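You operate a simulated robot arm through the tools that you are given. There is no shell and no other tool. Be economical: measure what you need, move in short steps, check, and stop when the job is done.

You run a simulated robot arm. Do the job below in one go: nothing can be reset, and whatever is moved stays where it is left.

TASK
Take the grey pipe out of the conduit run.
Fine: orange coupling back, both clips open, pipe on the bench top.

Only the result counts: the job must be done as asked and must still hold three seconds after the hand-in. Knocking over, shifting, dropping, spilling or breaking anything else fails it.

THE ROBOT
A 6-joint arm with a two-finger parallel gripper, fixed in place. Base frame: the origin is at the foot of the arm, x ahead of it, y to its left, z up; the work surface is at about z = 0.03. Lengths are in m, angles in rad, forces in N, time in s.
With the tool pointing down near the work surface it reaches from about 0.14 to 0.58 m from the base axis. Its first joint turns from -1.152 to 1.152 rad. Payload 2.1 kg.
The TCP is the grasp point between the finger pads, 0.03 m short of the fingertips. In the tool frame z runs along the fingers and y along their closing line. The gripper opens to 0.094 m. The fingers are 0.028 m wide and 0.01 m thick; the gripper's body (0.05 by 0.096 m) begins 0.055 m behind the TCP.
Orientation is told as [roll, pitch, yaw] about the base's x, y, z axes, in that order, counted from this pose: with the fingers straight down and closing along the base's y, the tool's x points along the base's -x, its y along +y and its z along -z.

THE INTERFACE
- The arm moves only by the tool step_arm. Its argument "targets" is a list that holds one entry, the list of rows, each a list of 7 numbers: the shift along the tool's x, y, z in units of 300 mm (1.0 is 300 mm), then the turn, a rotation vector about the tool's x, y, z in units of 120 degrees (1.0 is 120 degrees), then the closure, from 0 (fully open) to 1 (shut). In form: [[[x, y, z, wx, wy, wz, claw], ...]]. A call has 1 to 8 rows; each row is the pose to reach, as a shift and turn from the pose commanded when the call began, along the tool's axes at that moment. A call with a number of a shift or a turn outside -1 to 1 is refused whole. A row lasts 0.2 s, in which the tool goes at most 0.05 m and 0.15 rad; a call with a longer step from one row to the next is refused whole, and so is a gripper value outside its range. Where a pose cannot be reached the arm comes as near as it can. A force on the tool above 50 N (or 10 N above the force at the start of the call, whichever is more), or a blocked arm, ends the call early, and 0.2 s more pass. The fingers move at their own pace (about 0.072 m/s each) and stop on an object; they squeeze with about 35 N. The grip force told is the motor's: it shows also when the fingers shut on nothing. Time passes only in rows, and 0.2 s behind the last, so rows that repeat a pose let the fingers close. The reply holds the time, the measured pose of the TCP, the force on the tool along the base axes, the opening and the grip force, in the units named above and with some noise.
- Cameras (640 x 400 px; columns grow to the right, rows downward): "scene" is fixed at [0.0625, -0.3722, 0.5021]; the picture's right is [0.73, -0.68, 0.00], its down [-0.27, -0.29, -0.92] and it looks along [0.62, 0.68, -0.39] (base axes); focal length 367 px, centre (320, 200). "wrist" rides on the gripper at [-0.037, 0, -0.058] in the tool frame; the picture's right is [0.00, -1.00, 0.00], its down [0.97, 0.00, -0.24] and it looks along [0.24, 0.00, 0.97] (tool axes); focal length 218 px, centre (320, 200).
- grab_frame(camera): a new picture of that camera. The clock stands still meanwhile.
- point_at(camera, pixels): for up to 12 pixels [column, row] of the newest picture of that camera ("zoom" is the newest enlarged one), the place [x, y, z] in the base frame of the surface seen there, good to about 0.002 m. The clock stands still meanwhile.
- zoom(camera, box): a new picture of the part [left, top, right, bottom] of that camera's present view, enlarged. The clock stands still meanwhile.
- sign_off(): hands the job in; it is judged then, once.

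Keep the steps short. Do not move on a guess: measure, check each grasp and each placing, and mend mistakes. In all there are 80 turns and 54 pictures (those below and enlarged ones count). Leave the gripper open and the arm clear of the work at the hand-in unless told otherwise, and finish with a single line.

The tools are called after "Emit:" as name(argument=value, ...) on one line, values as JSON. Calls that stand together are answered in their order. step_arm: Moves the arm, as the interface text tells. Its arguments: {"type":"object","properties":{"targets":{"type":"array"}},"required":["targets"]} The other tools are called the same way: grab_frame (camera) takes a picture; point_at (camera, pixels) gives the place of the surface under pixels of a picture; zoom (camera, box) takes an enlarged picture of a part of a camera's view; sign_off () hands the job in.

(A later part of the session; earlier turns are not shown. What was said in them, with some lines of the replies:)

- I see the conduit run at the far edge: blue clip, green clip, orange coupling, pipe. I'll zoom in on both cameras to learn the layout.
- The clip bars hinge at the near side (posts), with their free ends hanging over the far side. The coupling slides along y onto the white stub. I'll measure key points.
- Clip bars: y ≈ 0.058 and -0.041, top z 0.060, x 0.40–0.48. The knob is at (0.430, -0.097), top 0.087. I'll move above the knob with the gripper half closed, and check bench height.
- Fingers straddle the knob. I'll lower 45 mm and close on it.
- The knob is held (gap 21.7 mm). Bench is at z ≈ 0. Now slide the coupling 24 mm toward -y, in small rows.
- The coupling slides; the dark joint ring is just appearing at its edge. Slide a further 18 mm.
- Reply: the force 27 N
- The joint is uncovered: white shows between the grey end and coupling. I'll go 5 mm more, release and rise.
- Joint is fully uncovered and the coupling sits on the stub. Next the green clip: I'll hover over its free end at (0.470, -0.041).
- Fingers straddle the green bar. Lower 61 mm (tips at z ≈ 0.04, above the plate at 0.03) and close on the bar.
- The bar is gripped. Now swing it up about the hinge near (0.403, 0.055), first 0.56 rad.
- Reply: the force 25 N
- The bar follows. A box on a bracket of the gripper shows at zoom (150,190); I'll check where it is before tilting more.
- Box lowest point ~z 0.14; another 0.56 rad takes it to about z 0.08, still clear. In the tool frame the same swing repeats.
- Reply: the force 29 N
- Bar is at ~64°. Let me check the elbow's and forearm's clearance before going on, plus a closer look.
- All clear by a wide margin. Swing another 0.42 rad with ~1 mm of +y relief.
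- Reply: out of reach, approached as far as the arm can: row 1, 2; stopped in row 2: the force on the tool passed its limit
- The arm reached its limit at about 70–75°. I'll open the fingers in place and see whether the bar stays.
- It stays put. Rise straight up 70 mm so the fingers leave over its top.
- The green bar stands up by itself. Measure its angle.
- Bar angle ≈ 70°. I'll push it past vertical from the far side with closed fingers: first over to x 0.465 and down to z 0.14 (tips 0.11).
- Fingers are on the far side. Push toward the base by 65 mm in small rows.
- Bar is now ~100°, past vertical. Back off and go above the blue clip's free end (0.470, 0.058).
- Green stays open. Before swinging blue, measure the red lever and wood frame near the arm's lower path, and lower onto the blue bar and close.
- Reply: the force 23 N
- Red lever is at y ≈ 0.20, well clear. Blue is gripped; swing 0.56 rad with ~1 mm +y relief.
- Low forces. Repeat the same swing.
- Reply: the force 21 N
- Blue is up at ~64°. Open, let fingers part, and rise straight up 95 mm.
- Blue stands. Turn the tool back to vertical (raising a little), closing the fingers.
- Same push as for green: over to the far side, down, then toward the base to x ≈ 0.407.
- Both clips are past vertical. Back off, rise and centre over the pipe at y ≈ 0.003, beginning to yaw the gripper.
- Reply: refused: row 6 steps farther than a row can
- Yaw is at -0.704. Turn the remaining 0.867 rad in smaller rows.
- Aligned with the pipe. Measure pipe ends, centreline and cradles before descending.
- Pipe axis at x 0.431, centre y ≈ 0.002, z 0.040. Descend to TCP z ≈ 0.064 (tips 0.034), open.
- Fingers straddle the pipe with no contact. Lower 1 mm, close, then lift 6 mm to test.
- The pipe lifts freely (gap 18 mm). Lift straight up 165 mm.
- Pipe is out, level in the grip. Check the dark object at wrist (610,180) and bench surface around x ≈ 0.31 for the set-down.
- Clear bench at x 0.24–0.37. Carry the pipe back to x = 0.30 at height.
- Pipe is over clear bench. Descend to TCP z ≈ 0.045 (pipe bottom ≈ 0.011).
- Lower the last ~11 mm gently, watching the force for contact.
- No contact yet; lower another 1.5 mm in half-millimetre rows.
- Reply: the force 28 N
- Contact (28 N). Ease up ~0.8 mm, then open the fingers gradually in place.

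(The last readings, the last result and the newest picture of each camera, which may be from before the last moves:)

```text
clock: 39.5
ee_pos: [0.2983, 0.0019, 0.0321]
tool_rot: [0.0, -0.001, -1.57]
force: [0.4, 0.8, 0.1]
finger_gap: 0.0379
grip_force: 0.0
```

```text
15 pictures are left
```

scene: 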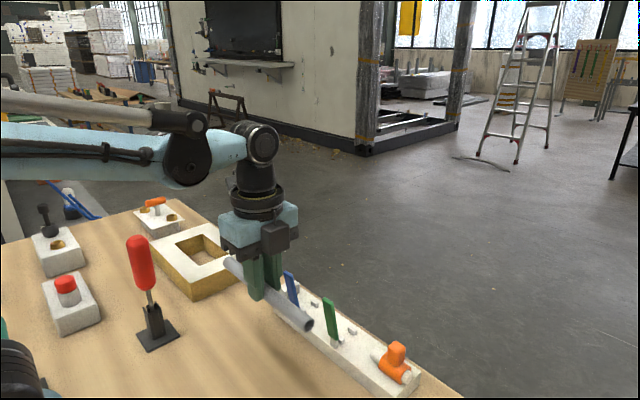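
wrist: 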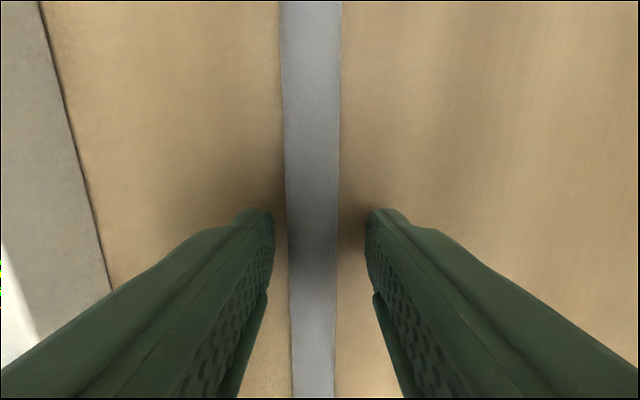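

The pipe is freed and still between the fingers. Wait a moment, then rise straight up.

Emit:
step_arm(targets=[[[0, 0, 0, 0, 0, 0, 0.5], [0, 0, -0.03, 0, 0, 0, 0.5], [0, 0, -0.1, 0, 0, 0, 0.5], [0, 0, -0.2, 0, 0, 0, 0.4], [0, 0, -0.32, 0, 0, 0, 0.2], [0, 0, -0.45, 0, 0, 0, 0], [0, 0, -0.58, 0, 0, 0, 0], [0, 0, -0.7, 0, 0, 0, 0]]])

Emit:
grab_frame(camera="scene")

Emit:
grab_frame(camera="wrist")

```text
clock: 41.2
ee_pos: [0.2998, 0.0028, 0.2416]
tool_rot: [0.001, -0.002, -1.57]
force: [1.1, 0.6, 0.4]
finger_gap: 0.0942
grip_force: 0.1
```

```text
14 pictures are left
```

scene: 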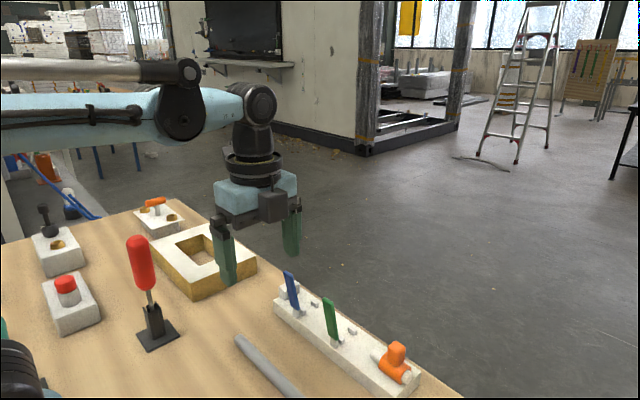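

```text
13 pictures are left
```

wrist: 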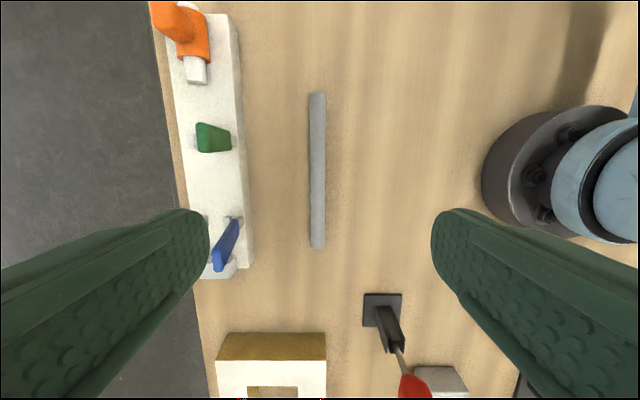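

The pipe lies on the bench, clips open, coupling back. Wait a second and a half and check that nothing rolls.

Emit:
point_at(camera="wrist", pixels=[[317, 100], [317, 240], [196, 75], [207, 50]])

Emit:
step_arm(targets=[[[0, 0, 0, 0, 0, 0, 0], [0, 0, 0, 0, 0, 0, 0], [0, 0, 0, 0, 0, 0, 0], [0, 0, 0, 0, 0, 0, 0], [0, 0, 0, 0, 0, 0, 0], [0, 0, 0, 0, 0, 0, 0], [0, 0, 0, 0, 0, 0, 0]]])

Emit:
grab_frame(camera="wrist")

Emit:
zoom(camera="scene", box=[220, 250, 440, 400])

```text
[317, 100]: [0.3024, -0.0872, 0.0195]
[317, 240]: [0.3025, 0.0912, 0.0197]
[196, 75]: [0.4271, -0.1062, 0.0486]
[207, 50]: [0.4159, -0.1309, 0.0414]
```

```text
clock: 42.9
ee_pos: [0.3004, 0.0027, 0.2417]
tool_rot: [-0.002, -0.001, -1.57]
force: [-0.4, 0.0, -0.5]
finger_gap: 0.0941
grip_force: 0.1
```

```text
12 pictures are left
```

wrist: 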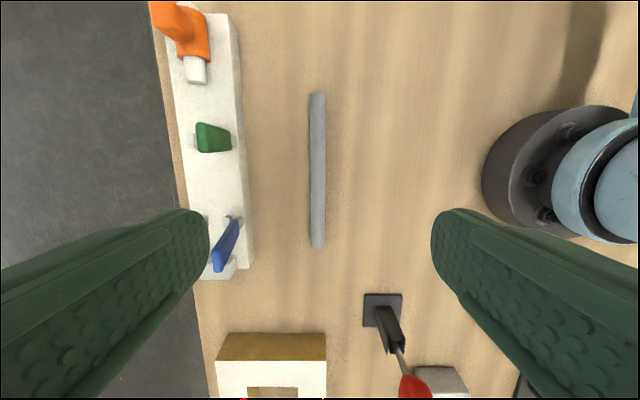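

```text
2.67 times, centred on (330, 325) of scene
```

zoom: 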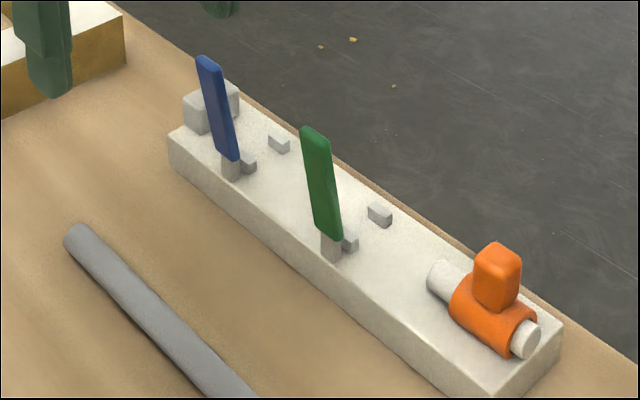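

Nothing has moved: the pipe rests at x 0.302 with its top at z ≈ 0.02, both clips are open, the coupling is back, and the gripper is open and clear. Handing in.

Emit:
sign_off()

```text
The job is handed in.
```

The grey pipe is out of the conduit run and lying on the bench top, with the orange coupling slid back and both clips open.
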